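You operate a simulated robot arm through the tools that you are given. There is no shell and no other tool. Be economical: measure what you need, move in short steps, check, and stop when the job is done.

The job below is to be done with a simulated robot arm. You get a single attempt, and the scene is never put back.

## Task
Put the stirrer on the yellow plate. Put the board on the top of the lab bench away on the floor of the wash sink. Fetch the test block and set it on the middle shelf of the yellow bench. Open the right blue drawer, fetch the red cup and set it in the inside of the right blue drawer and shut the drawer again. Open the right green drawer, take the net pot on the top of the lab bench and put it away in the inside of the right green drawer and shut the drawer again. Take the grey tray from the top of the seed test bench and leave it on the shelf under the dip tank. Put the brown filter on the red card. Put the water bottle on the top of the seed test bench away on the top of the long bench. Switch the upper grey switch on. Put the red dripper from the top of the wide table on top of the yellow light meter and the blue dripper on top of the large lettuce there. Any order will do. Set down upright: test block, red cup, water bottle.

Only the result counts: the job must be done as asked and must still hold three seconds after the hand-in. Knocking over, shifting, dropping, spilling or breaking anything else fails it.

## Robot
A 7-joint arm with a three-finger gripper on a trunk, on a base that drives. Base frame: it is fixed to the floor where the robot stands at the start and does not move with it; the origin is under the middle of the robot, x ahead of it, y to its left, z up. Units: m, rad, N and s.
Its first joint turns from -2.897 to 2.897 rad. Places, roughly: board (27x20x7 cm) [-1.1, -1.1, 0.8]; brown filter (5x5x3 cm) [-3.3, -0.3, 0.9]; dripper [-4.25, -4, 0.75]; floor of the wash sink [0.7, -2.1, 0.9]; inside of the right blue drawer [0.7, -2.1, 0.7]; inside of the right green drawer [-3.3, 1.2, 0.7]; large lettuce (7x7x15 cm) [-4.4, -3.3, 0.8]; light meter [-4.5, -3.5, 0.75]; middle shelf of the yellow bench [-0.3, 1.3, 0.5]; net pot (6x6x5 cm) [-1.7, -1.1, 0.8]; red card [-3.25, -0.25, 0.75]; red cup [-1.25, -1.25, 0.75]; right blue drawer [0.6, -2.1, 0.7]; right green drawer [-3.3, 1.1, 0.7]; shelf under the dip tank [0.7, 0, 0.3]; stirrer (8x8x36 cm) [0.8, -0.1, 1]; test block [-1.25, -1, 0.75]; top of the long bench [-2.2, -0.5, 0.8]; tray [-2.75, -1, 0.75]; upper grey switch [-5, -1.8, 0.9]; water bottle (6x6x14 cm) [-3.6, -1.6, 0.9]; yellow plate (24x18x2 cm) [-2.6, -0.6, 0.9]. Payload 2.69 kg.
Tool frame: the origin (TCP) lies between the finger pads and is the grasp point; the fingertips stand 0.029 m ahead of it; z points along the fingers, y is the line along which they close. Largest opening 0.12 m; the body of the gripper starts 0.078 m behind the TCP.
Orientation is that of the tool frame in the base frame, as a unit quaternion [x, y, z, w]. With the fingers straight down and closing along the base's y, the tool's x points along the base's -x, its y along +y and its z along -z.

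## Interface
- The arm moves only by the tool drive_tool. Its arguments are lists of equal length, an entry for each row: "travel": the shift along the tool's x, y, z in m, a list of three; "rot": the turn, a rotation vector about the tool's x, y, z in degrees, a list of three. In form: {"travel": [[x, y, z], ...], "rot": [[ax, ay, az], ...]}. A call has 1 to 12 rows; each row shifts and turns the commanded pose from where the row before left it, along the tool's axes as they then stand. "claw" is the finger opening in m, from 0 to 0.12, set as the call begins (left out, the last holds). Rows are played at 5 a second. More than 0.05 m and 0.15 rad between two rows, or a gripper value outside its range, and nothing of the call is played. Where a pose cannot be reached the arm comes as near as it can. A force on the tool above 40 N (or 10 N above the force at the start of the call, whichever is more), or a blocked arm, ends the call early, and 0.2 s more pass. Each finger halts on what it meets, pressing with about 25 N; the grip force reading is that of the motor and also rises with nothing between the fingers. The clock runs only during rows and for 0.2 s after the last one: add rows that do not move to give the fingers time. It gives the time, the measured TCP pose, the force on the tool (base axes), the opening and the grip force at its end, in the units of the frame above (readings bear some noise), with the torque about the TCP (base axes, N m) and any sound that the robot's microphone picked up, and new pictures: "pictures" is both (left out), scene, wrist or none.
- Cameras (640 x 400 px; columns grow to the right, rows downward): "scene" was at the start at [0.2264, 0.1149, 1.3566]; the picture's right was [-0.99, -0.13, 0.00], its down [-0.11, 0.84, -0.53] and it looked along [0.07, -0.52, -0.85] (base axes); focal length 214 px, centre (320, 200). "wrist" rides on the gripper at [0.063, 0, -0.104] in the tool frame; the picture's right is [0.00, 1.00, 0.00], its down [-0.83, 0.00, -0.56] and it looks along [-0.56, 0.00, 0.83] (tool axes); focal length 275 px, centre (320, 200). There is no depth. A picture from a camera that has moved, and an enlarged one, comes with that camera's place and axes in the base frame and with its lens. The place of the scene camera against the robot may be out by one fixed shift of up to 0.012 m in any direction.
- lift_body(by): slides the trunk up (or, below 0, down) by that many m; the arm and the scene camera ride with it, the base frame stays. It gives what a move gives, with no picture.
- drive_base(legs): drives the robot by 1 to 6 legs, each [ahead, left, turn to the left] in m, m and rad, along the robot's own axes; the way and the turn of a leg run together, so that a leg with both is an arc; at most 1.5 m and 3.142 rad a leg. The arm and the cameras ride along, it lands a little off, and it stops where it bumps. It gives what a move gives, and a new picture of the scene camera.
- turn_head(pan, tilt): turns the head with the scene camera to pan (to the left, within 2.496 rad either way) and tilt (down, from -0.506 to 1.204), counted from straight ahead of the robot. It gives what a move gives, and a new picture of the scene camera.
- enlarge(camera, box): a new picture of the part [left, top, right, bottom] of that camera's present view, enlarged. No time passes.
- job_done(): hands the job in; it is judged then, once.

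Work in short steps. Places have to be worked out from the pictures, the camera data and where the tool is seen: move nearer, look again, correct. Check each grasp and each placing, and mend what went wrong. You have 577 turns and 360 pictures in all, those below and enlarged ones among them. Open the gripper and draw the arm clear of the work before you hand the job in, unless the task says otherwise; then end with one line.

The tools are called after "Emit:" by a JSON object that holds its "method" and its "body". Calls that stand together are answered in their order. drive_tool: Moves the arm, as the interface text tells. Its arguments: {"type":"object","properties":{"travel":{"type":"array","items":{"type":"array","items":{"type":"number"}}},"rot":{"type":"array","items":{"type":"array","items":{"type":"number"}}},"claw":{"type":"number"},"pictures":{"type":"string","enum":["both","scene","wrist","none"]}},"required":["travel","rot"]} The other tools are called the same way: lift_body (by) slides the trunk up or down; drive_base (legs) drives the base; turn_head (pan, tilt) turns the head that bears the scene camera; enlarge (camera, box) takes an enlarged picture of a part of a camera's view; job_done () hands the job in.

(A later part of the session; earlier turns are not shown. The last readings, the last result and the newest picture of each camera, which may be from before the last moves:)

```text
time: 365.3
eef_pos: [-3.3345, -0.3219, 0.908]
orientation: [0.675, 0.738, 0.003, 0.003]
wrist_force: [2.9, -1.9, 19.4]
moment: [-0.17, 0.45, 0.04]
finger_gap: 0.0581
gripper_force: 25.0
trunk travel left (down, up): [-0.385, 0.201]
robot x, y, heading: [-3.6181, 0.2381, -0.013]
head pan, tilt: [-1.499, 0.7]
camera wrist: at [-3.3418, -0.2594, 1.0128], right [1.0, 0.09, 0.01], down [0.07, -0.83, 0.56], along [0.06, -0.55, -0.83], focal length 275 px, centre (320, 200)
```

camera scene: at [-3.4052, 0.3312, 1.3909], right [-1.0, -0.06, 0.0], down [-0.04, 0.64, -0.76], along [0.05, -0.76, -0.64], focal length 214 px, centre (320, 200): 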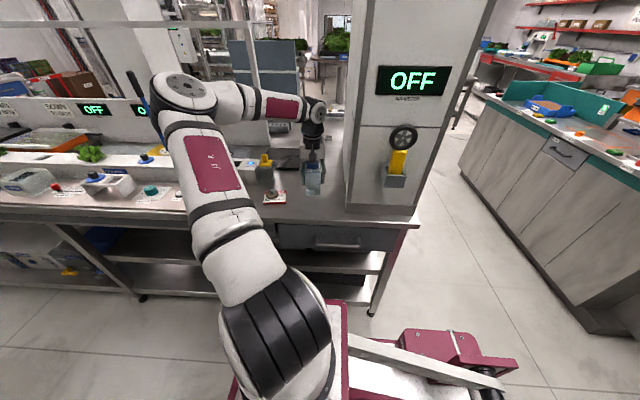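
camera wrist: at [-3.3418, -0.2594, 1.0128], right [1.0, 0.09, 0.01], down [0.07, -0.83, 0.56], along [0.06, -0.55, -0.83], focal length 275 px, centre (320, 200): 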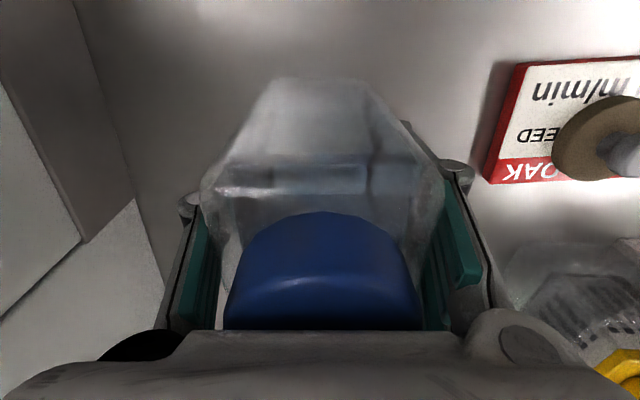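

Contact. I ease up slightly and open.

Emit:
{"method": "drive_tool", "body": {"travel": [[0, 0, -0.002], [0, 0, 0]], "rot": [[0, 0, 0], [0, 0, 0]], "pictures": "none"}}

Emit:
{"method": "drive_tool", "body": {"travel": [[0, 0, 0], [0, 0, 0]], "rot": [[0, 0, 0], [0, 0, 0]], "claw": 0.085, "pictures": "none"}}

Emit:
{"method": "drive_tool", "body": {"travel": [[0, 0, -0.02], [0, 0, -0.04], [0, 0, -0.045], [0, 0, -0.045], [0, 0, -0.045], [0, 0, 0]], "rot": [[0, 0, 0], [0, 0, 0], [0, 0, 0], [0, 0, 0], [0, 0, 0], [0, 0, 0]]}}

```text
time: 365.9
eef_pos: [-3.3343, -0.3207, 0.9095]
orientation: [0.676, 0.737, 0.006, 0.001]
wrist_force: [-1.2, -1.5, 0.5]
moment: [-0.16, 0.06, 0.03]
finger_gap: 0.0574
gripper_force: 25.0
trunk travel left (down, up): [-0.385, 0.201]
robot x, y, heading: [-3.6246, 0.2337, -0.008]
head pan, tilt: [-1.499, 0.7]
```

```text
time: 366.5
eef_pos: [-3.3358, -0.3218, 0.9094]
orientation: [0.675, 0.738, 0.004, 0.003]
wrist_force: [-0.7, 0.7, -0.1]
moment: [-0.03, -0.03, 0.0]
finger_gap: 0.0851
gripper_force: 0.0
trunk travel left (down, up): [-0.385, 0.201]
robot x, y, heading: [-3.6255, 0.2354, -0.012]
head pan, tilt: [-1.499, 0.7]
```

```text
time: 367.9
eef_pos: [-3.3368, -0.3228, 1.1049]
orientation: [0.675, 0.737, 0.004, 0.001]
wrist_force: [0.2, -0.5, 0.4]
moment: [0.02, 0.02, 0.02]
finger_gap: 0.085
gripper_force: 0.1
trunk travel left (down, up): [-0.385, 0.201]
robot x, y, heading: [-3.6213, 0.2349, -0.006]
head pan, tilt: [-1.499, 0.7]
camera scene: at [-3.4052, 0.3312, 1.3909], right [-1.0, -0.06, 0.0], down [-0.04, 0.64, -0.76], along [0.05, -0.76, -0.64], focal length 214 px, centre (320, 200)
camera wrist: at [-3.3441, -0.2599, 1.2092], right [1.0, 0.09, 0.01], down [0.07, -0.83, 0.55], along [0.06, -0.55, -0.83], focal length 275 px, centre (320, 200)
```

scene: 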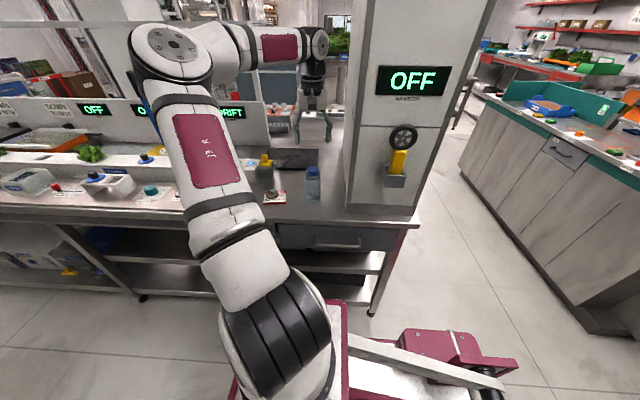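
wrist: 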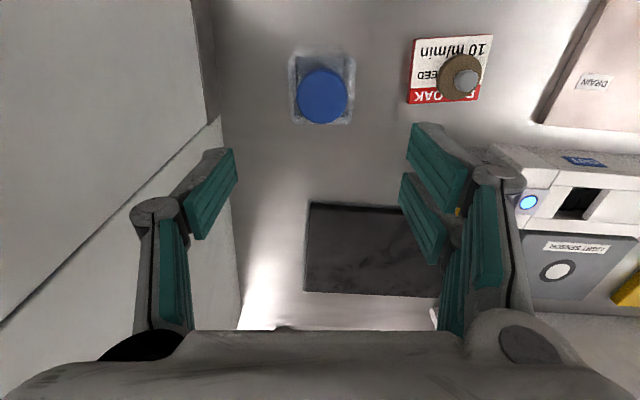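

Bottle stands upright on the long bench. I fold the arm back to the front and drive east along the aisle.

Emit:
{"method": "drive_tool", "body": {"travel": [[0.02, 0.04, 0], [0.02, 0.04, 0], [0.02, 0.04, 0], [0.02, 0.04, 0], [0.02, 0.04, 0], [0.02, 0.04, 0], [0.02, 0.04, 0], [0.02, 0.04, 0], [0.015, 0.04, 0], [0.01, 0.04, 0], [0.01, 0.04, 0], [0, 0.04, 0]], "rot": [[0, 0, -7], [0, 0, -7], [0, 0, -7], [0, 0, -7], [0, 0, -7], [0, 0, -7], [0, 0, -7], [0, 0, -7], [0, 0, -7], [0, 0, -7], [0, 0, -7], [0, 0, -7]], "pictures": "none"}}

Emit:
{"method": "turn_head", "body": {"pan": 0, "tilt": 0.7}}

Emit:
{"method": "drive_base", "body": {"legs": [[1.3, 0, 0.007], [1.3, -0.02, 0], [0.9, 0, 0]]}}

```text
time: 370.5
eef_pos: [-3.1279, 0.1285, 1.1074]
orientation: [0.008, 1.0, 0.002, 0.006]
wrist_force: [0.7, -0.2, 0.1]
moment: [0.03, 0.02, -0.02]
finger_gap: 0.0852
gripper_force: 0.0
trunk travel left (down, up): [-0.385, 0.201]
robot x, y, heading: [-3.6245, 0.2326, -0.003]
head pan, tilt: [-1.499, 0.7]
```

```text
time: 372.1
eef_pos: [-3.1268, 0.1286, 1.1076]
orientation: [0.009, 1.0, 0.003, 0.004]
wrist_force: [0.3, -0.3, -0.7]
moment: [0.04, 0.02, 0.04]
finger_gap: 0.0849
gripper_force: 0.1
trunk travel left (down, up): [-0.385, 0.201]
robot x, y, heading: [-3.6242, 0.2293, -0.008]
head pan, tilt: [0.0, 0.7]
camera scene: at [-3.3256, 0.4154, 1.3909], right [-0.01, -1.0, 0.0], down [-0.64, 0.01, -0.76], along [0.76, -0.01, -0.64], focal length 214 px, centre (320, 200)
```

scene: 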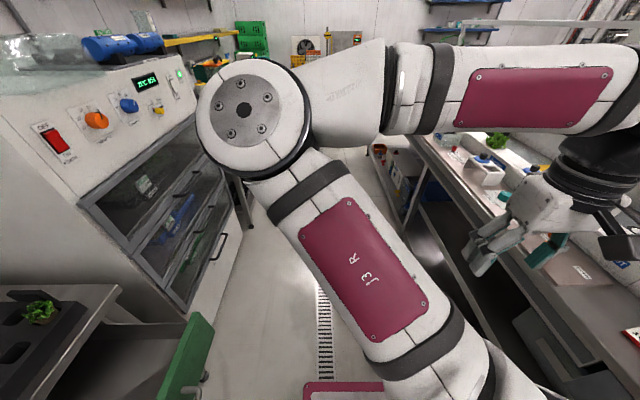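

```text
time: 389.0
eef_pos: [0.3655, 0.077, 1.1077]
orientation: [0.009, 1.0, 0.001, 0.004]
wrist_force: [0.3, 0.1, -0.2]
moment: [-0.01, 0.03, -0.02]
finger_gap: 0.0851
gripper_force: 0.0
trunk travel left (down, up): [-0.385, 0.201]
robot x, y, heading: [-0.1349, 0.1861, -0.009]
head pan, tilt: [0.0, 0.7]
camera scene: at [0.1674, 0.365, 1.3909], right [-0.01, -1.0, 0.0], down [-0.64, 0.01, -0.76], along [0.76, -0.01, -0.64], focal length 214 px, centre (320, 200)
```

scene: 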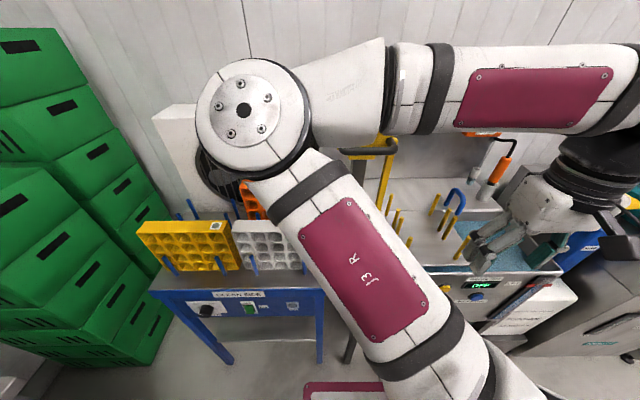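

I look down at the dip tank's underside.

Emit:
{"method": "turn_head", "body": {"pan": -0.5, "tilt": 1.1}}

```text
time: 390.0
eef_pos: [0.3651, 0.077, 1.1067]
orientation: [0.01, 1.0, 0.002, 0.004]
wrist_force: [0.4, -0.5, 0.0]
moment: [0.02, 0.0, -0.01]
finger_gap: 0.0851
gripper_force: 0.0
trunk travel left (down, up): [-0.385, 0.201]
robot x, y, heading: [-0.1318, 0.1831, -0.013]
head pan, tilt: [-0.499, 1.1]
camera scene: at [0.1377, 0.335, 1.361], right [-0.49, -0.87, 0.0], down [-0.78, 0.43, -0.45], along [0.4, -0.22, -0.89], focal length 214 px, centre (320, 200)
```

scene: 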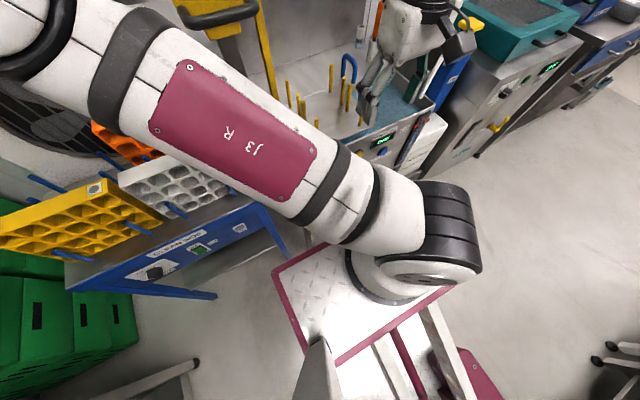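

I can't see it from here; later. Now to the lab bench's east end: turn right, drive to y≈-1.15, then turn right again to face it.

Emit:
{"method": "drive_base", "body": {"legs": [[0, 0, -1.56], [1.3, 0, 0]]}}

Emit:
{"method": "turn_head", "body": {"pan": -1.2, "tilt": 0.6}}

```text
time: 400.3
eef_pos: [-0.2008, -1.6189, 1.1087]
orientation: [0.703, 0.711, -0.002, 0.004]
wrist_force: [0.0, -0.4, 0.1]
moment: [0.03, -0.03, 0.03]
finger_gap: 0.085
gripper_force: 0.1
trunk travel left (down, up): [-0.385, 0.201]
robot x, y, heading: [-0.1129, -1.1239, -1.549]
head pan, tilt: [-0.499, 1.1]
camera scene: at [0.0548, -1.3935, 1.3609], right [-0.89, 0.46, 0.0], down [0.41, 0.79, -0.45], along [-0.21, -0.4, -0.89], focal length 214 px, centre (320, 200)
```

scene: 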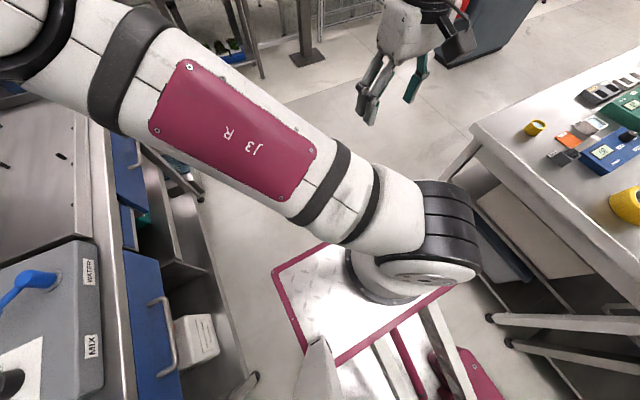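

```text
time: 401.4
eef_pos: [-0.1999, -1.6194, 1.107]
orientation: [0.703, 0.712, -0.002, 0.004]
wrist_force: [-0.7, -0.5, 0.3]
moment: [-0.02, -0.03, 0.01]
finger_gap: 0.0852
gripper_force: 0.1
trunk travel left (down, up): [-0.385, 0.201]
robot x, y, heading: [-0.108, -1.1209, -1.557]
head pan, tilt: [-1.201, 0.6]
camera scene: at [0.0023, -1.3711, 1.3995], right [-0.38, 0.92, 0.0], down [0.52, 0.22, -0.82], along [-0.76, -0.31, -0.57], focal length 214 px, centre (320, 200)
```

scene: 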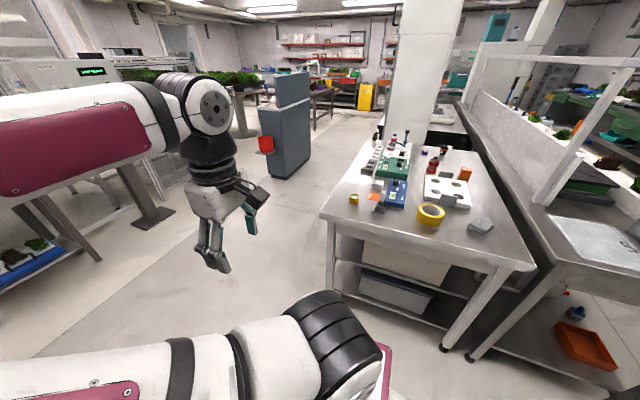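

I zoom on the lab bench items.

Emit:
{"method": "enlarge", "body": {"camera": "scene", "box": [330, 130, 540, 260]}}

```text
3.05 times, centred on (435, 195) of scene
camera zoom: at [0.0023, -1.3711, 1.3995], right [-0.38, 0.92, 0.0], down [0.52, 0.22, -0.82], along [-0.76, -0.31, -0.57], focal length 654 px, centre (-30, 215)
```

zoom: 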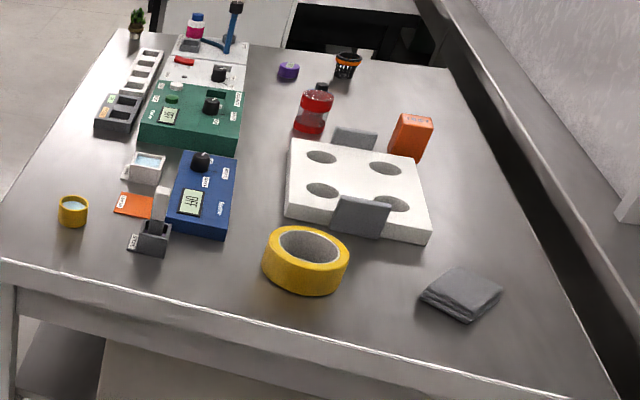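

Board with holes, red container, orange block, net pot visible. I zoom more on the red and orange items.

Emit:
{"method": "enlarge", "body": {"camera": "scene", "box": [410, 140, 490, 195]}}

```text
7.27 times, centred on (450, 168) of scene
camera zoom: at [0.0023, -1.3711, 1.3995], right [-0.38, 0.92, 0.0], down [0.52, 0.22, -0.82], along [-0.76, -0.31, -0.57], focal length 1560 px, centre (-626, 436)
```

zoom: 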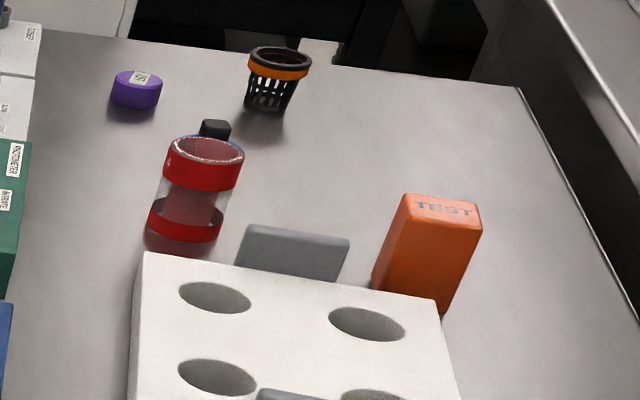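

Confirmed: red-banded cup at ≈(-1.33,-1.19), TEST block ≈(-1.29,-1.02), net pot ≈(-1.72,-1.11). First open the blue drawer: I drive to (-0.45,-2.1) and turn to face +x.

Emit:
{"method": "drive_base", "body": {"legs": [[1.0, 0, -0.015], [0, -0.34, 0], [0, 0, 1.57]]}}

Emit:
{"method": "turn_head", "body": {"pan": -0.2, "tilt": 0.6}}

```text
time: 412.2
eef_pos: [0.0603, -2.2256, 1.1074]
orientation: [0.003, 1.0, 0.001, 0.005]
wrist_force: [0.0, 0.0, 0.7]
moment: [0.04, 0.01, 0.02]
finger_gap: 0.0851
gripper_force: 0.1
trunk travel left (down, up): [-0.385, 0.201]
robot x, y, heading: [-0.4358, -2.12, 0.0]
head pan, tilt: [-1.201, 0.6]
camera scene: at [-0.1935, -2.0218, 1.3995], right [-0.93, -0.36, 0.0], down [-0.21, 0.53, -0.83], along [0.3, -0.77, -0.56], focal length 214 px, centre (320, 200)
```

scene: 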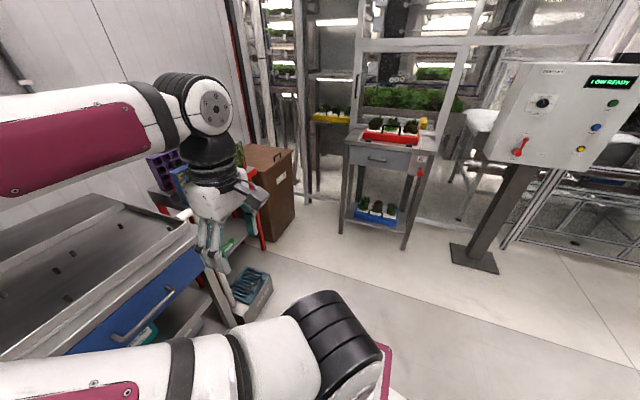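

```text
time: 413.4
eef_pos: [0.0607, -2.2257, 1.1067]
orientation: [0.003, 1.0, 0.002, 0.005]
wrist_force: [0.1, -0.4, 0.5]
moment: [0.0, 0.03, -0.02]
finger_gap: 0.0848
gripper_force: 0.0
trunk travel left (down, up): [-0.385, 0.201]
robot x, y, heading: [-0.4365, -2.1217, 0.004]
head pan, tilt: [-0.201, 0.6]
camera scene: at [-0.139, -1.9569, 1.3995], right [-0.2, -0.98, 0.0], down [-0.55, 0.11, -0.83], along [0.81, -0.16, -0.56], focal length 214 px, centre (320, 200)
```

scene: 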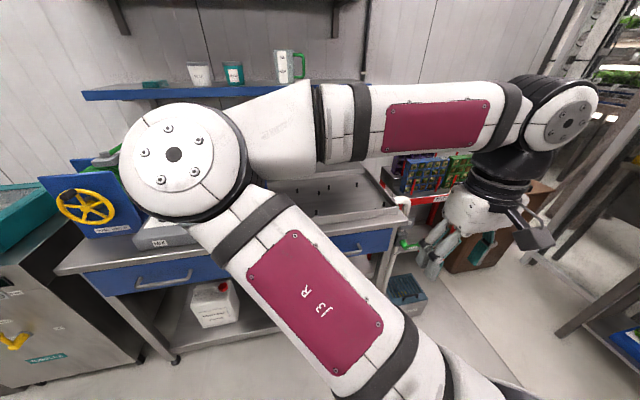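

Two blue drawers; the right one's handle is near (0.40,-2.15). I take a wrist view after moving ahead and lower.

Emit:
{"method": "drive_tool", "body": {"travel": [[-0.03, 0.02, 0.03], [-0.03, 0.02, 0.03], [-0.02, 0.02, 0.04], [0, 0.02, 0.04], [0, 0, 0.04], [0, 0, 0]], "rot": [[0, 0, 0], [0, 0, 0], [0, 0, 0], [0, 0, 0], [0, 0, 0], [0, 0, 0]], "claw": 0.05, "pictures": "wrist"}}

```text
time: 414.9
eef_pos: [0.1441, -2.1448, 0.9299]
orientation: [0.003, 1.0, 0.001, 0.005]
wrist_force: [-0.1, 0.4, -0.3]
moment: [-0.02, -0.01, 0.01]
finger_gap: 0.0499
gripper_force: 0.0
trunk travel left (down, up): [-0.385, 0.201]
robot x, y, heading: [-0.4359, -2.1214, 0.002]
head pan, tilt: [-0.201, 0.6]
camera wrist: at [0.0799, -2.1451, 1.0327], right [0.0, 1.0, 0.0], down [0.83, 0.0, 0.56], along [0.56, 0.0, -0.83], focal length 275 px, centre (320, 200)
```

wrist: 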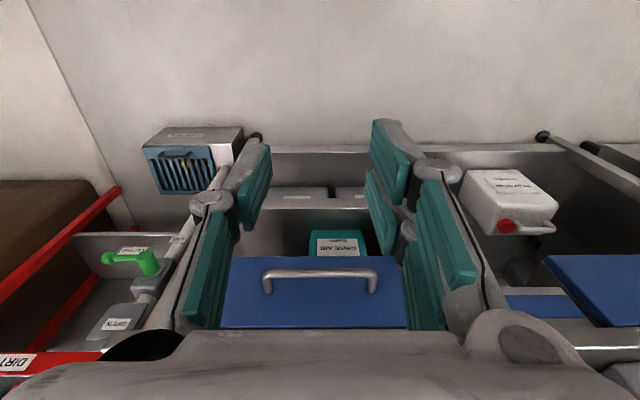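

Handle bar at (0.388,-2.145,0.764). I back the base 0.12 m, then tilt the tool 53° and roll 90° as with the green drawer.

Emit:
{"method": "drive_base", "body": {"legs": [[-0.12, 0, 0]]}}

Emit:
{"method": "drive_tool", "body": {"travel": [[-0.04, 0, 0.02], [-0.04, 0, 0.02], [-0.04, 0, 0.02], [-0.04, 0, 0.02], [-0.03, 0, 0.02], [0, 0, 0.02], [0, 0, 0], [0, 0, 0], [0, 0, 0], [0, 0, 0], [0, 0, 0], [0, 0, 0]], "rot": [[0, 0, 0], [0, 0, 0], [0, 0, 0], [0, 0, 0], [0, 0, 0], [0, -7, 0], [0, -8, 0], [0, -8, 0], [0, -8, 0], [0, -8, 0], [0, -8, 0], [0, -6, 0]], "pictures": "wrist"}}

```text
time: 416.1
eef_pos: [0.0231, -2.1449, 0.9292]
orientation: [0.003, 1.0, 0.002, 0.004]
wrist_force: [-0.1, -0.4, -0.4]
moment: [0.03, 0.02, 0.02]
finger_gap: 0.05
gripper_force: 0.0
trunk travel left (down, up): [-0.385, 0.201]
robot x, y, heading: [-0.5621, -2.1229, 0.001]
head pan, tilt: [-0.201, 0.6]
camera scene: at [-0.2596, -1.9573, 1.3995], right [-0.2, -0.98, 0.0], down [-0.55, 0.11, -0.83], along [0.81, -0.16, -0.56], focal length 214 px, centre (320, 200)
```

scene: 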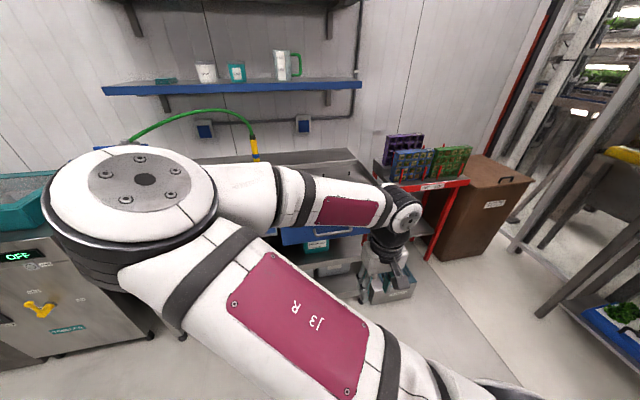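

```text
time: 418.7
eef_pos: [0.2133, -2.1456, 0.8116]
orientation: [0.003, 0.892, 0.0, 0.452]
wrist_force: [-0.4, -0.2, -0.2]
moment: [0.0, 0.0, 0.02]
finger_gap: 0.0498
gripper_force: 0.1
trunk travel left (down, up): [-0.385, 0.201]
robot x, y, heading: [-0.5558, -2.1225, 0.001]
head pan, tilt: [-0.201, 0.6]
camera wrist: at [0.0928, -2.1461, 0.8224], right [0.0, 1.0, 0.0], down [0.04, 0.0, 1.0], along [1.0, 0.0, -0.04], focal length 275 px, centre (320, 200)
```

wrist: 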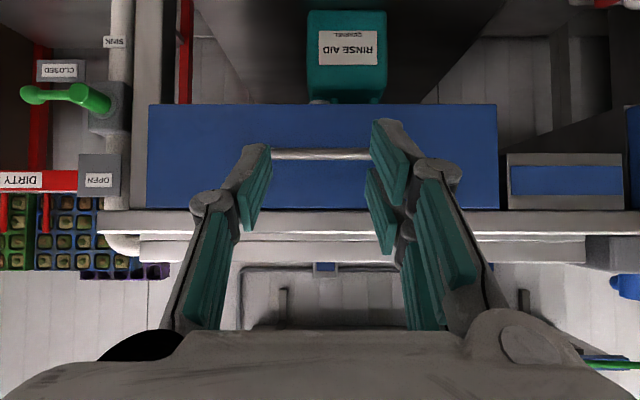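

Bar height confirmed ≈0.762. I roll 90°.

Emit:
{"method": "drive_tool", "body": {"travel": [[0, 0, 0], [0, 0, 0], [0, 0, 0], [0, 0, 0], [0, 0, 0], [0, 0, 0], [0, 0, 0], [0, 0, 0], [0, 0, 0], [0, 0, 0], [0, 0, 0], [0, 0, 0]], "rot": [[0, 0, 7.5], [0, 0, 7.5], [0, 0, 7.5], [0, 0, 7.5], [0, 0, 7.5], [0, 0, 7.5], [0, 0, 7.5], [0, 0, 7.5], [0, 0, 7.5], [0, 0, 7.5], [0, 0, 7.5], [0, 0, 7.5]], "pictures": "none"}}

Emit:
{"method": "drive_tool", "body": {"travel": [[0, 0, 0.035], [0, 0, 0.03], [0, 0, 0], [0, 0, 0], [0, 0, 0], [0, 0, 0]], "rot": [[0, 0, 0], [0, 0, 0], [-8, 0, 0], [-8, 0, 0], [-8, 0, 0], [0, 0, 0]], "pictures": "wrist"}}

```text
time: 421.3
eef_pos: [0.214, -2.1459, 0.8115]
orientation: [0.634, 0.628, 0.319, 0.318]
wrist_force: [0.1, 0.1, 0.2]
moment: [-0.02, 0.01, 0.0]
finger_gap: 0.0501
gripper_force: 0.1
trunk travel left (down, up): [-0.385, 0.201]
robot x, y, heading: [-0.5598, -2.1227, 0.002]
head pan, tilt: [-0.201, 0.6]
```

```text
time: 422.7
eef_pos: [0.268, -2.1468, 0.7729]
orientation: [0.553, 0.549, 0.443, 0.443]
wrist_force: [0.0, 0.1, -0.8]
moment: [0.02, 0.0, 0.0]
finger_gap: 0.05
gripper_force: 0.0
trunk travel left (down, up): [-0.385, 0.201]
robot x, y, heading: [-0.5556, -2.1237, -0.003]
head pan, tilt: [-0.201, 0.6]
camera wrist: at [0.1654, -2.0831, 0.7954], right [0.21, 0.0, 0.98], down [-0.55, -0.83, 0.12], along [0.81, -0.56, -0.18], focal length 275 px, centre (320, 200)
```

wrist: 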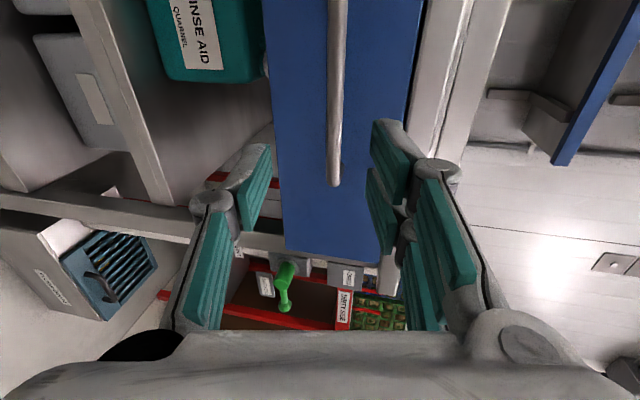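

I advance onto the bar with a slight upward correction and close.

Emit:
{"method": "drive_tool", "body": {"travel": [[0, 0.005, 0.035], [0, 0.005, 0.035], [0, 0.003, 0.02], [0, 0.0015, 0.008], [0, 0, 0]], "rot": [[0, 0, 0], [0, 0, 0], [0, 0, 0], [0, 0, 0], [0, 0, 0]], "pictures": "none"}}

Emit:
{"method": "drive_tool", "body": {"travel": [[0, 0, 0], [0, 0, 0], [0, 0, 0]], "rot": [[0, 0, 0], [0, 0, 0], [0, 0, 0]], "claw": 0, "pictures": "wrist"}}

```text
time: 423.9
eef_pos: [0.3646, -2.1459, 0.7655]
orientation: [0.554, 0.549, 0.442, 0.443]
wrist_force: [-1.0, -0.5, 0.4]
moment: [-0.01, 0.02, -0.02]
finger_gap: 0.0498
gripper_force: 0.1
trunk travel left (down, up): [-0.385, 0.201]
robot x, y, heading: [-0.5592, -2.1257, -0.0]
head pan, tilt: [-0.201, 0.6]
```

```text
time: 424.7
eef_pos: [0.3642, -2.1474, 0.7653]
orientation: [0.554, 0.55, 0.442, 0.443]
wrist_force: [0.1, 0.1, -0.7]
moment: [-0.02, 0.0, 0.04]
finger_gap: 0.0
gripper_force: 24.7
trunk travel left (down, up): [-0.385, 0.201]
robot x, y, heading: [-0.5599, -2.1231, 0.005]
head pan, tilt: [-0.201, 0.6]
camera wrist: at [0.2639, -2.0838, 0.7879], right [0.22, 0.0, 0.98], down [-0.55, -0.83, 0.12], along [0.81, -0.56, -0.18], focal length 275 px, centre (320, 200)
```

wrist: 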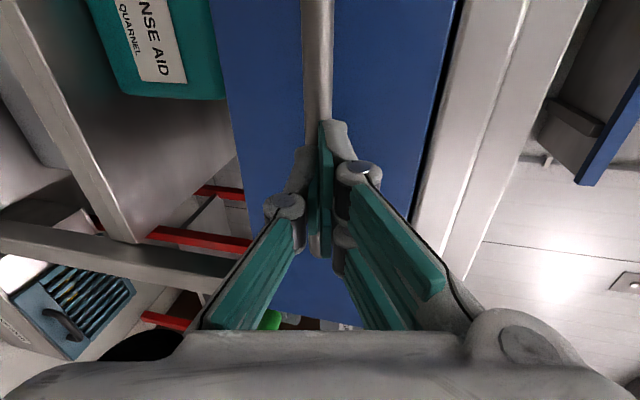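

Missed just short of the bar. I open, advance 2.5 cm and close again.

Emit:
{"method": "drive_tool", "body": {"travel": [[0, 0, 0], [0, 0, 0], [0, 0.003, 0.012], [0, 0.003, 0.012], [0, 0, 0]], "rot": [[0, 0, 0], [0, 0, 0], [0, 0, 0], [0, 0, 0], [0, 0, 0]], "claw": 0.05, "pictures": "wrist"}}

```text
time: 425.9
eef_pos: [0.3911, -2.1482, 0.7672]
orientation: [0.554, 0.548, 0.442, 0.444]
wrist_force: [-0.1, -0.4, 0.3]
moment: [0.0, 0.0, -0.03]
finger_gap: 0.05
gripper_force: 0.0
trunk travel left (down, up): [-0.385, 0.201]
robot x, y, heading: [-0.554, -2.1228, 0.003]
head pan, tilt: [-0.201, 0.6]
camera wrist: at [0.2891, -2.0838, 0.7889], right [0.22, 0.0, 0.98], down [-0.55, -0.83, 0.12], along [0.81, -0.56, -0.18], focal length 275 px, centre (320, 200)
```

wrist: 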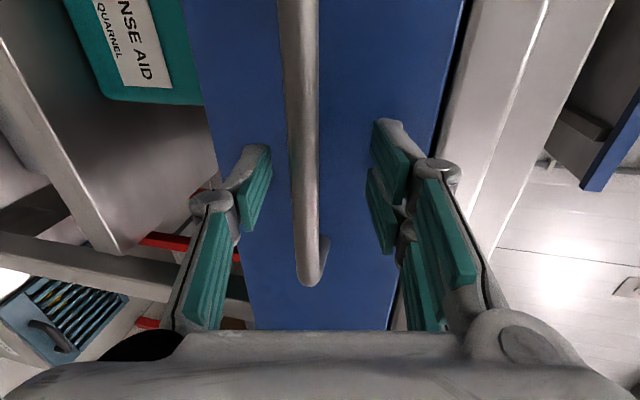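

The bar is between the fingers now. I close.

Emit:
{"method": "drive_tool", "body": {"travel": [[0, -0.004, 0.002], [0, 0, 0], [0, 0, 0], [0, 0, 0]], "rot": [[0, 0, 0], [0, 0, 0], [0, 0, 0], [0, 0, 0]], "claw": 0, "pictures": "none"}}

```text
time: 426.9
eef_pos: [0.3897, -2.1467, 0.7596]
orientation: [0.555, 0.55, 0.441, 0.441]
wrist_force: [-13.6, -0.4, -18.9]
moment: [-0.62, 0.2, -0.02]
finger_gap: 0.0132
gripper_force: 39.9
trunk travel left (down, up): [-0.385, 0.201]
robot x, y, heading: [-0.5577, -2.1254, -0.001]
head pan, tilt: [-0.201, 0.6]
```

Gripped the bar. I pull the drawer by reversing 0.24 m.

Emit:
{"method": "drive_base", "body": {"legs": [[-0.24, 0, 0]]}}

```text
time: 428.7
eef_pos: [0.1515, -2.1472, 0.7595]
orientation: [0.555, 0.551, 0.44, 0.441]
wrist_force: [0.5, 6.8, -32.3]
moment: [-0.51, 0.26, 0.22]
finger_gap: 0.0132
gripper_force: 39.9
trunk travel left (down, up): [-0.385, 0.201]
robot x, y, heading: [-0.7931, -2.1234, -0.0]
head pan, tilt: [-0.201, 0.6]
camera scene: at [-0.4975, -1.958, 1.3991], right [-0.2, -0.98, 0.0], down [-0.55, 0.11, -0.82], along [0.81, -0.16, -0.57], focal length 214 px, centre (320, 200)
```

scene: 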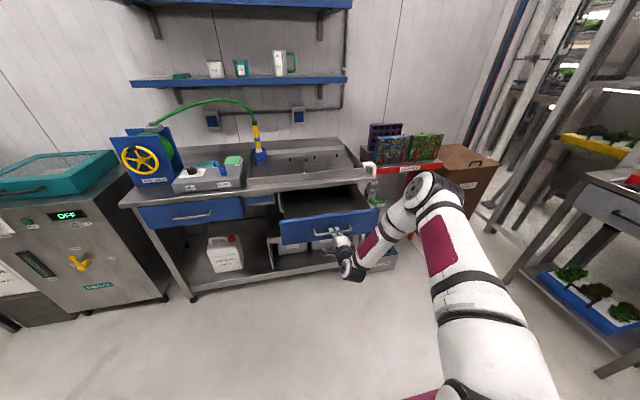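

The blue drawer is open ~24 cm. I release and back off.

Emit:
{"method": "drive_tool", "body": {"travel": [[0, 0, 0], [0, 0, 0], [0, 0, 0]], "rot": [[0, 0, 0], [0, 0, 0], [0, 0, 0]], "claw": 0.05, "pictures": "none"}}

Emit:
{"method": "drive_tool", "body": {"travel": [[0, 0, -0.03], [0, 0, -0.03], [0, 0, -0.03], [0, 0, 0], [0, 0, 0], [0, 0, 0], [0, 0, 0]], "rot": [[0, 0, 0], [0, 0, 0], [0, 0, 0], [8, 0, 0], [8, 0, 0], [8, 0, 0], [0, 0, 0]], "pictures": "none"}}

Emit:
{"method": "drive_tool", "body": {"travel": [[0, 0, 0], [0, 0, 0], [0, 0, 0], [0, 0, 0], [0, 0, 0], [0, 0, 0], [0, 0, 0], [0, 0, 0], [0, 0, 0], [0, 0, 0], [0, 0, 0], [0, 0, 0]], "rot": [[0, 0, -7.5], [0, 0, -7.5], [0, 0, -7.5], [0, 0, -7.5], [0, 0, -7.5], [0, 0, -7.5], [0, 0, -7.5], [0, 0, -7.5], [0, 0, -7.5], [0, 0, -7.5], [0, 0, -7.5], [0, 0, -7.5]], "pictures": "none"}}

Emit:
{"method": "drive_tool", "body": {"travel": [[0, 0, 0], [0, 0, 0], [0, 0, -0.02], [0, 0, -0.03], [0, 0, -0.04], [0, 0, -0.04], [0, 0, -0.04], [0, 0, -0.04], [0, 0, -0.04], [0, 0, 0]], "rot": [[0, 8, 0], [0, 8, 0], [0, 8, 0], [0, 8, 0], [0, 8, 0], [0, 8, 0], [0, 5.5, 0], [0, 0, 0], [0, 0, 0], [0, 0, 0]], "pictures": "scene"}}

```text
time: 429.5
eef_pos: [0.1508, -2.147, 0.76]
orientation: [0.555, 0.55, 0.442, 0.441]
wrist_force: [-0.4, -0.5, 0.2]
moment: [0.0, -0.01, 0.02]
finger_gap: 0.05
gripper_force: 0.1
trunk travel left (down, up): [-0.385, 0.201]
robot x, y, heading: [-0.796, -2.1226, 0.001]
head pan, tilt: [-0.201, 0.6]
```

```text
time: 431.1
eef_pos: [0.0638, -2.1471, 0.7802]
orientation: [0.634, 0.63, 0.317, 0.316]
wrist_force: [-0.3, -0.8, 0.0]
moment: [-0.02, 0.01, 0.01]
finger_gap: 0.0501
gripper_force: 0.1
trunk travel left (down, up): [-0.385, 0.201]
robot x, y, heading: [-0.7947, -2.1242, 0.002]
head pan, tilt: [-0.201, 0.6]
```

```text
time: 433.7
eef_pos: [0.0647, -2.1481, 0.7803]
orientation: [0.003, 0.894, -0.001, 0.448]
wrist_force: [0.5, 0.2, 0.4]
moment: [0.02, 0.03, 0.0]
finger_gap: 0.05
gripper_force: 0.1
trunk travel left (down, up): [-0.385, 0.201]
robot x, y, heading: [-0.8009, -2.1233, 0.005]
head pan, tilt: [-0.201, 0.6]
```

```text
time: 435.9
eef_pos: [0.0093, -2.1486, 1.0182]
orientation: [0.003, 1.0, 0.003, -0.003]
wrist_force: [0.1, -0.1, 0.1]
moment: [-0.01, 0.03, 0.02]
finger_gap: 0.0502
gripper_force: 0.1
trunk travel left (down, up): [-0.385, 0.201]
robot x, y, heading: [-0.8014, -2.1225, -0.004]
head pan, tilt: [-0.201, 0.6]
camera scene: at [-0.4988, -1.9582, 1.3995], right [-0.2, -0.98, 0.0], down [-0.55, 0.11, -0.83], along [0.81, -0.16, -0.56], focal length 214 px, centre (320, 200)
```

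scene: 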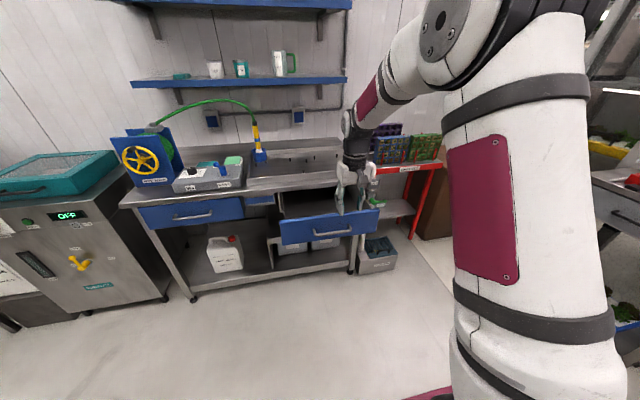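

Next, the red cup. I retract and raise the arm, move back from the bench, turn left to face the lab bench from its south side.

Emit:
{"method": "drive_tool", "body": {"travel": [[0.04, 0, -0.02], [0.04, 0, -0.02], [0.04, 0, -0.02], [0.04, 0, -0.02], [0.04, 0, -0.02], [0.04, 0, -0.02], [0, 0, 0]], "rot": [[0, 0, 0], [0, 0, 0], [0, 0, 0], [0, 0, 0], [0, 0, 0], [0, 0, 0], [0, 0, 0]], "pictures": "none"}}

Emit:
{"method": "drive_base", "body": {"legs": [[0, -0.2, 0], [0, 0, 1.57], [0, 0.5, 0]]}}

Emit:
{"method": "turn_head", "body": {"pan": -0.2, "tilt": 0.7}}

```text
time: 437.5
eef_pos: [-0.23, -2.1465, 1.1386]
orientation: [0.003, 1.0, 0.003, -0.002]
wrist_force: [-0.1, 0.1, -0.1]
moment: [0.01, 0.01, -0.01]
finger_gap: 0.0502
gripper_force: 0.0
trunk travel left (down, up): [-0.385, 0.201]
robot x, y, heading: [-0.7962, -2.1198, 0.0]
head pan, tilt: [-0.201, 0.6]
```

```text
time: 445.4
eef_pos: [-1.2724, -1.7538, 1.1389]
orientation: [-0.704, 0.71, 0.001, -0.003]
wrist_force: [0.1, -0.3, 0.5]
moment: [0.03, 0.04, 0.0]
finger_gap: 0.0499
gripper_force: 0.1
trunk travel left (down, up): [-0.385, 0.201]
robot x, y, heading: [-1.2967, -2.3227, 1.563]
head pan, tilt: [-0.201, 0.6]
camera scene: at [-1.4719, -2.028, 1.3995], right [0.98, -0.2, 0.0], down [-0.11, -0.55, -0.83], along [0.17, 0.81, -0.56], focal length 214 px, centre (320, 200)
```

scene: 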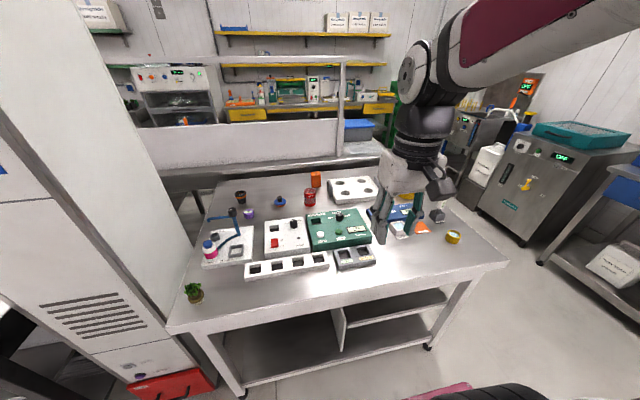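

```text
time: 446.1
eef_pos: [-1.2735, -1.7555, 1.1396]
orientation: [-0.704, 0.71, 0.0, -0.002]
wrist_force: [0.1, 0.1, 1.0]
moment: [0.0, -0.01, -0.01]
finger_gap: 0.05
gripper_force: 0.0
trunk travel left (down, up): [-0.385, 0.201]
robot x, y, heading: [-1.2969, -2.3257, 1.571]
head pan, tilt: [-0.201, 0.7]
camera scene: at [-1.4726, -2.0314, 1.3909], right [0.98, -0.2, 0.0], down [-0.13, -0.63, -0.77], along [0.15, 0.75, -0.64], focal length 214 px, centre (320, 200)
```

scene: 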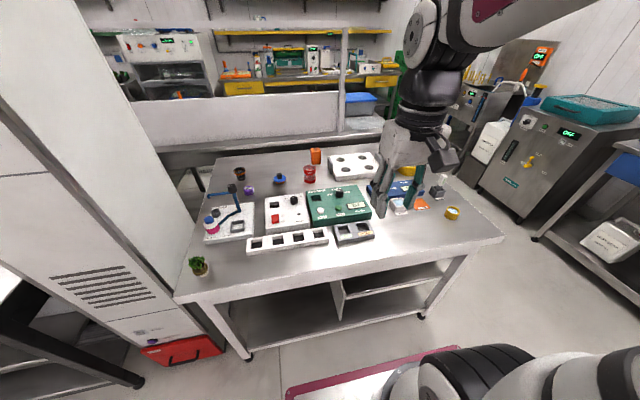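

The cup is at about (-1.343,-1.165). I drive 8 cm closer, then bring the tool toward it.

Emit:
{"method": "drive_base", "body": {"legs": [[0.08, 0, 0]]}}

Emit:
{"method": "drive_tool", "body": {"travel": [[-0.045, 0.012, 0], [-0.045, 0.012, 0], [-0.045, 0.012, 0], [-0.045, 0.012, 0], [-0.045, 0.012, 0], [-0.045, 0.01, 0], [0, 0, 0]], "rot": [[0, 0, 0], [0, 0, 0], [0, 0, 0], [0, 0, 0], [0, 0, 0], [0, 0, 0], [0, 0, 0]], "claw": 0.11, "pictures": "wrist"}}

```text
time: 447.1
eef_pos: [-1.2735, -1.6755, 1.1395]
orientation: [-0.704, 0.71, 0.0, -0.003]
wrist_force: [0.0, 0.1, 0.0]
moment: [0.01, 0.01, 0.01]
finger_gap: 0.0504
gripper_force: 0.0
trunk travel left (down, up): [-0.385, 0.201]
robot x, y, heading: [-1.2988, -2.2419, 1.574]
head pan, tilt: [-0.201, 0.7]
camera scene: at [-1.4724, -1.9512, 1.3909], right [0.98, -0.2, 0.0], down [-0.13, -0.63, -0.76], along [0.15, 0.75, -0.64], focal length 214 px, centre (320, 200)
```

scene: 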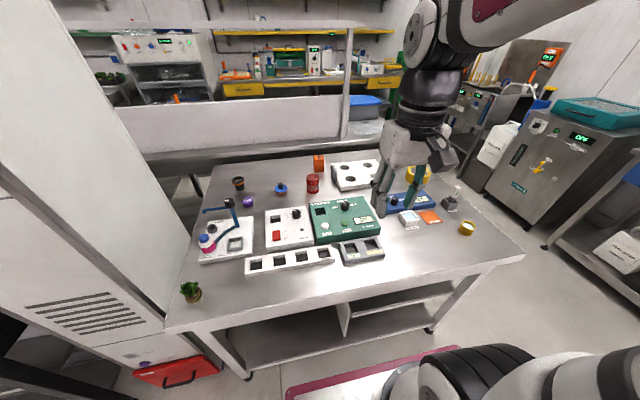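

```text
time: 448.8
eef_pos: [-1.3407, -1.4041, 1.1398]
orientation: [-0.704, 0.71, 0.0, -0.002]
wrist_force: [-0.3, -0.7, 0.6]
moment: [0.02, 0.0, 0.03]
finger_gap: 0.1103
gripper_force: 0.0
trunk travel left (down, up): [-0.385, 0.201]
robot x, y, heading: [-1.2951, -2.2443, 1.568]
head pan, tilt: [-0.201, 0.7]
camera wrist: at [-1.34, -1.467, 1.2436], right [-1.0, 0.0, 0.0], down [0.01, 0.83, 0.55], along [0.0, 0.55, -0.83], focal length 275 px, centre (320, 200)
```

wrist: 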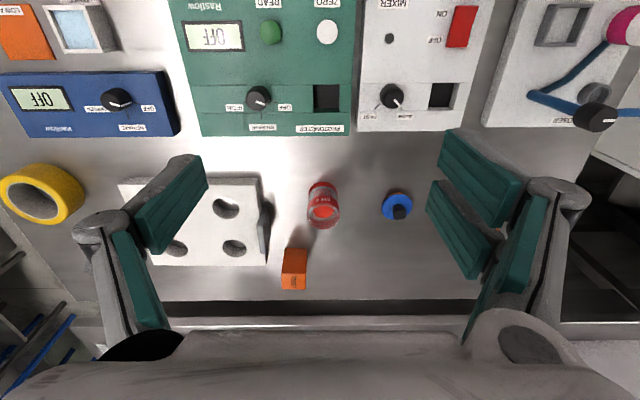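

Cup centre (-1.345,-1.19), z 0.785–0.875; TEST block just behind, board to the side. I move above the cup.

Emit:
{"method": "drive_tool", "body": {"travel": [[-0.043, 0.001, 0], [-0.043, 0.001, 0], [-0.043, 0.001, 0], [-0.043, 0.001, 0], [-0.042, 0.001, 0], [0, 0, 0.04], [0, 0, 0.04], [0, 0, 0.04], [0, 0, 0]], "rot": [[0, 0, 0], [0, 0, 0], [0, 0, 0], [0, 0, 0], [0, 0, 0], [0, 0, 0], [0, 0, 0], [0, 0, 0], [0, 0, 0]], "pictures": "wrist"}}

```text
time: 450.8
eef_pos: [-1.3388, -1.2377, 1.0157]
orientation: [-0.704, 0.71, 0.0, -0.002]
wrist_force: [0.8, 0.4, 0.1]
moment: [0.0, -0.01, -0.03]
finger_gap: 0.1102
gripper_force: 0.0
out of reach, approached as far as the arm can: row 4, 5, 6, 7, 8
trunk travel left (down, up): [-0.385, 0.201]
robot x, y, heading: [-1.3006, -2.2388, 1.565]
head pan, tilt: [-0.201, 0.7]
camera wrist: at [-1.338, -1.3004, 1.1215], right [-1.0, 0.0, 0.0], down [0.01, 0.83, 0.55], along [0.0, 0.55, -0.83], focal length 275 px, centre (320, 200)
```

wrist: 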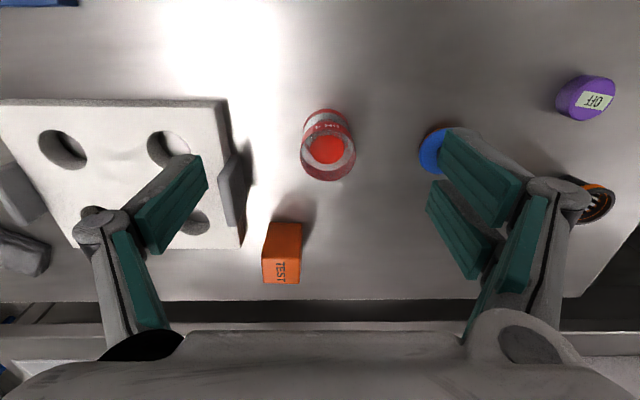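

Cup at (-1.346,-1.188). I narrow the fingers and go down-and-out to it in steps.

Emit:
{"method": "drive_tool", "body": {"travel": [[0, 0.007, 0.03], [-0.015, 0, 0.035], [-0.02, 0, 0.03], [-0.015, 0, 0.02], [0, 0, 0]], "rot": [[0, 0, 0], [0, 0, 0], [0, 0, 0], [0, 0, 0], [0, 0, 0]], "claw": 0.085, "pictures": "wrist"}}

```text
time: 451.9
eef_pos: [-1.3429, -1.2187, 0.9091]
orientation: [-0.704, 0.71, 0.0, -0.002]
wrist_force: [0.8, 0.0, -0.1]
moment: [0.02, -0.03, 0.02]
finger_gap: 0.0848
gripper_force: 0.1
out of reach, approached as far as the arm can: row 1, 2, 3, 4
trunk travel left (down, up): [-0.385, 0.201]
robot x, y, heading: [-1.3001, -2.244, 1.567]
head pan, tilt: [-0.201, 0.7]
camera wrist: at [-1.3429, -1.2823, 1.0136], right [-1.0, 0.0, 0.0], down [0.01, 0.83, 0.55], along [0.0, 0.55, -0.83], focal length 275 px, centre (320, 200)
```

wrist: 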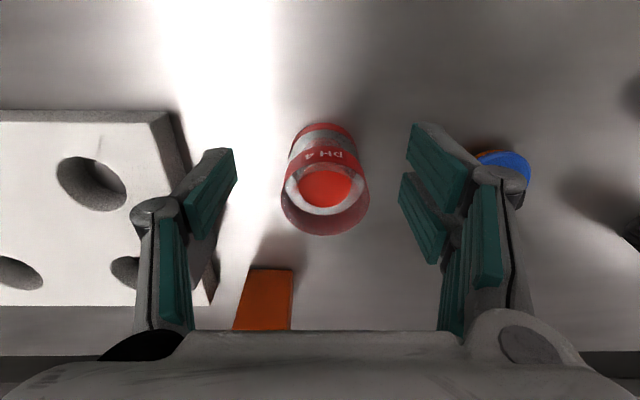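

Reach is marginal, so I add an 8° outward tilt and continue down to the cup.

Emit:
{"method": "drive_tool", "body": {"travel": [[0, 0, 0], [-0.007, 0.002, 0.022], [-0.007, 0, 0.022], [-0.006, 0, 0.018], [0, 0, 0]], "rot": [[0, -8, 0], [0, 0, 0], [0, 0, 0], [0, 0, 0], [0, 0, 0]], "pictures": "wrist"}}

```text
time: 453.1
eef_pos: [-1.3449, -1.1901, 0.8519]
orientation: [-0.702, 0.709, 0.049, 0.047]
wrist_force: [0.8, 0.6, 0.0]
moment: [0.01, -0.02, 0.01]
finger_gap: 0.0852
gripper_force: 0.0
trunk travel left (down, up): [-0.385, 0.201]
robot x, y, heading: [-1.2974, -2.2397, 1.566]
head pan, tilt: [-0.201, 0.7]
camera wrist: at [-1.3452, -1.2686, 0.9458], right [-1.0, 0.0, 0.0], down [0.01, 0.75, 0.66], along [0.0, 0.66, -0.75], focal length 275 px, centre (320, 200)
```

wrist: 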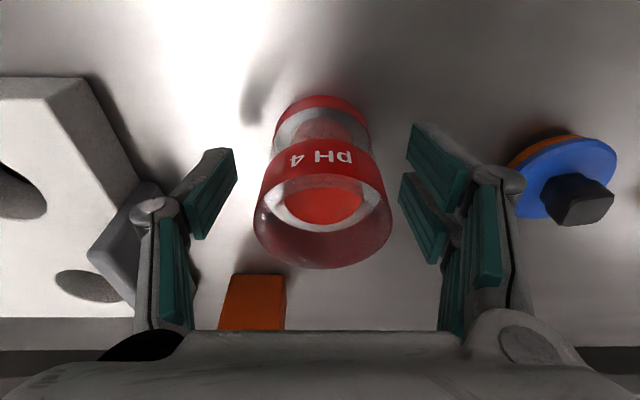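

Cup is centred between the fingers. I lower 8 mm and close.

Emit:
{"method": "drive_tool", "body": {"travel": [[0, 0, 0.008], [0, 0, 0], [0, 0, 0], [0, 0, 0]], "rot": [[0, 0, 0], [0, 0, 0], [0, 0, 0], [0, 0, 0]], "claw": 0.02, "pictures": "wrist"}}

```text
time: 454.1
eef_pos: [-1.3466, -1.1895, 0.8444]
orientation: [-0.702, 0.708, 0.051, 0.047]
wrist_force: [-0.2, -0.7, 19.0]
moment: [-0.11, -0.42, -0.03]
finger_gap: 0.0528
gripper_force: 24.9
trunk travel left (down, up): [-0.385, 0.201]
robot x, y, heading: [-1.2955, -2.2437, 1.571]
head pan, tilt: [-0.201, 0.7]
camera wrist: at [-1.3458, -1.2677, 0.9398], right [-1.0, 0.0, 0.0], down [0.01, 0.75, 0.67], along [0.0, 0.67, -0.75], focal length 275 px, centre (320, 200)
```

wrist: 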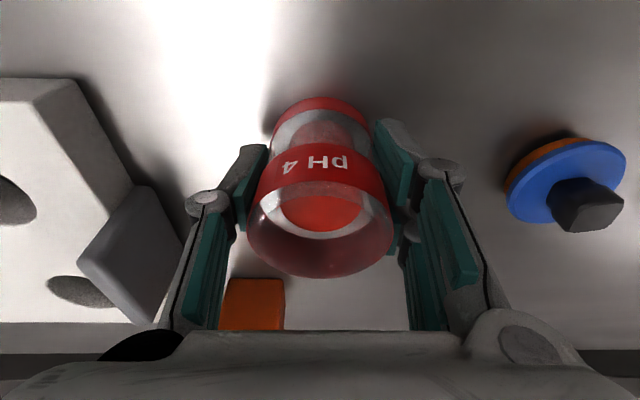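

Gripped. I lift straight up, then draw back toward the robot.

Emit:
{"method": "drive_tool", "body": {"travel": [[-0.002, 0, -0.015], [-0.004, 0, -0.03], [0.01, 0, -0.04], [0.02, 0, -0.04], [0.03, 0, -0.035], [0.045, 0, 0], [0.045, 0, 0], [0.045, 0, 0], [0.045, 0, 0], [0.045, 0, 0], [0, 0, 0]], "rot": [[0, 0, 0], [0, 0, 0], [0, 0, 0], [0, 0, 0], [0, 0, 0], [0, 0, 0], [0, 0, 0], [0, 0, 0], [0, 0, 0], [0, 0, 0], [0, 0, 0]]}}

```text
time: 456.6
eef_pos: [-1.3471, -1.4895, 0.9636]
orientation: [-0.702, 0.708, 0.049, 0.048]
wrist_force: [1.3, 0.6, -0.7]
moment: [0.02, 0.04, -0.01]
finger_gap: 0.0527
gripper_force: 25.0
trunk travel left (down, up): [-0.385, 0.201]
robot x, y, heading: [-1.2971, -2.2395, 1.564]
head pan, tilt: [-0.201, 0.7]
camera scene: at [-1.4724, -1.951, 1.3909], right [0.98, -0.2, 0.0], down [-0.13, -0.63, -0.76], along [0.15, 0.75, -0.64], focal length 214 px, centre (320, 200)
camera wrist: at [-1.3476, -1.5657, 1.0587], right [-1.0, 0.0, 0.0], down [0.01, 0.75, 0.66], along [0.0, 0.66, -0.75], focal length 275 px, centre (320, 200)
```

scene: 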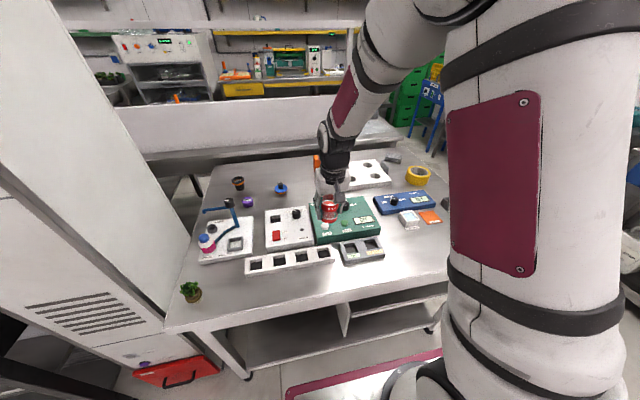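
wrist: 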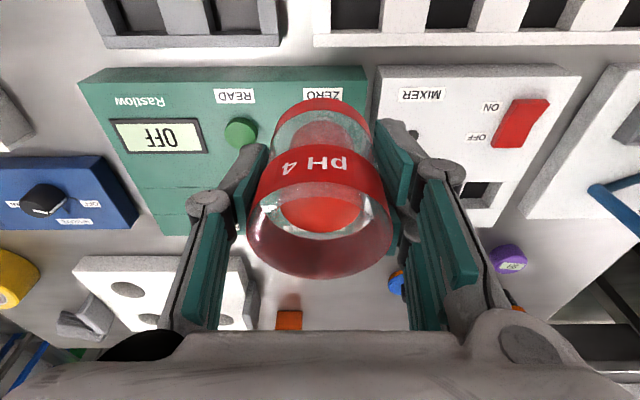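

The cup is held upright. I drive around to face the open blue drawer.

Emit:
{"method": "drive_base", "body": {"legs": [[-0.12, 0, 0], [0, -0.66, 0], [0, 0, -1.567], [0, 0.2, 0]]}}

Emit:
{"method": "turn_head", "body": {"pan": -0.2, "tilt": 0.8}}

```text
time: 466.1
eef_pos: [0.1157, -2.1042, 0.9645]
orientation: [-0.001, 0.998, 0.003, 0.068]
wrist_force: [1.2, -0.6, -1.0]
moment: [0.0, 0.01, -0.04]
finger_gap: 0.0529
gripper_force: 24.9
trunk travel left (down, up): [-0.385, 0.201]
robot x, y, heading: [-0.639, -2.1651, 0.01]
head pan, tilt: [-0.201, 0.7]
camera scene: at [-0.3443, -1.9947, 1.3909], right [-0.19, -0.98, 0.0], down [-0.63, 0.12, -0.76], along [0.75, -0.15, -0.64], focal length 214 px, centre (320, 200)
```

scene: 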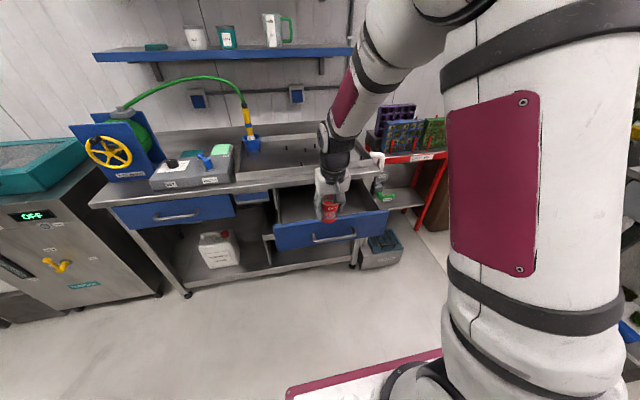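

```text
time: 466.7
eef_pos: [0.1143, -2.104, 0.9635]
orientation: [-0.003, 0.998, 0.003, 0.068]
wrist_force: [0.2, -0.1, -0.9]
moment: [0.02, -0.01, 0.01]
finger_gap: 0.0525
gripper_force: 25.2
trunk travel left (down, up): [-0.385, 0.201]
robot x, y, heading: [-0.6404, -2.1649, 0.011]
head pan, tilt: [-0.201, 0.799]
camera scene: at [-0.3485, -1.9939, 1.3827], right [-0.19, -0.98, 0.0], down [-0.7, 0.14, -0.7], along [0.68, -0.13, -0.72], focal length 214 px, centre (320, 200)
```

scene: 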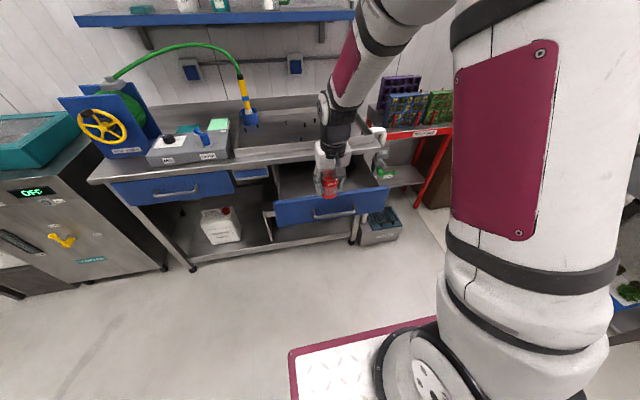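

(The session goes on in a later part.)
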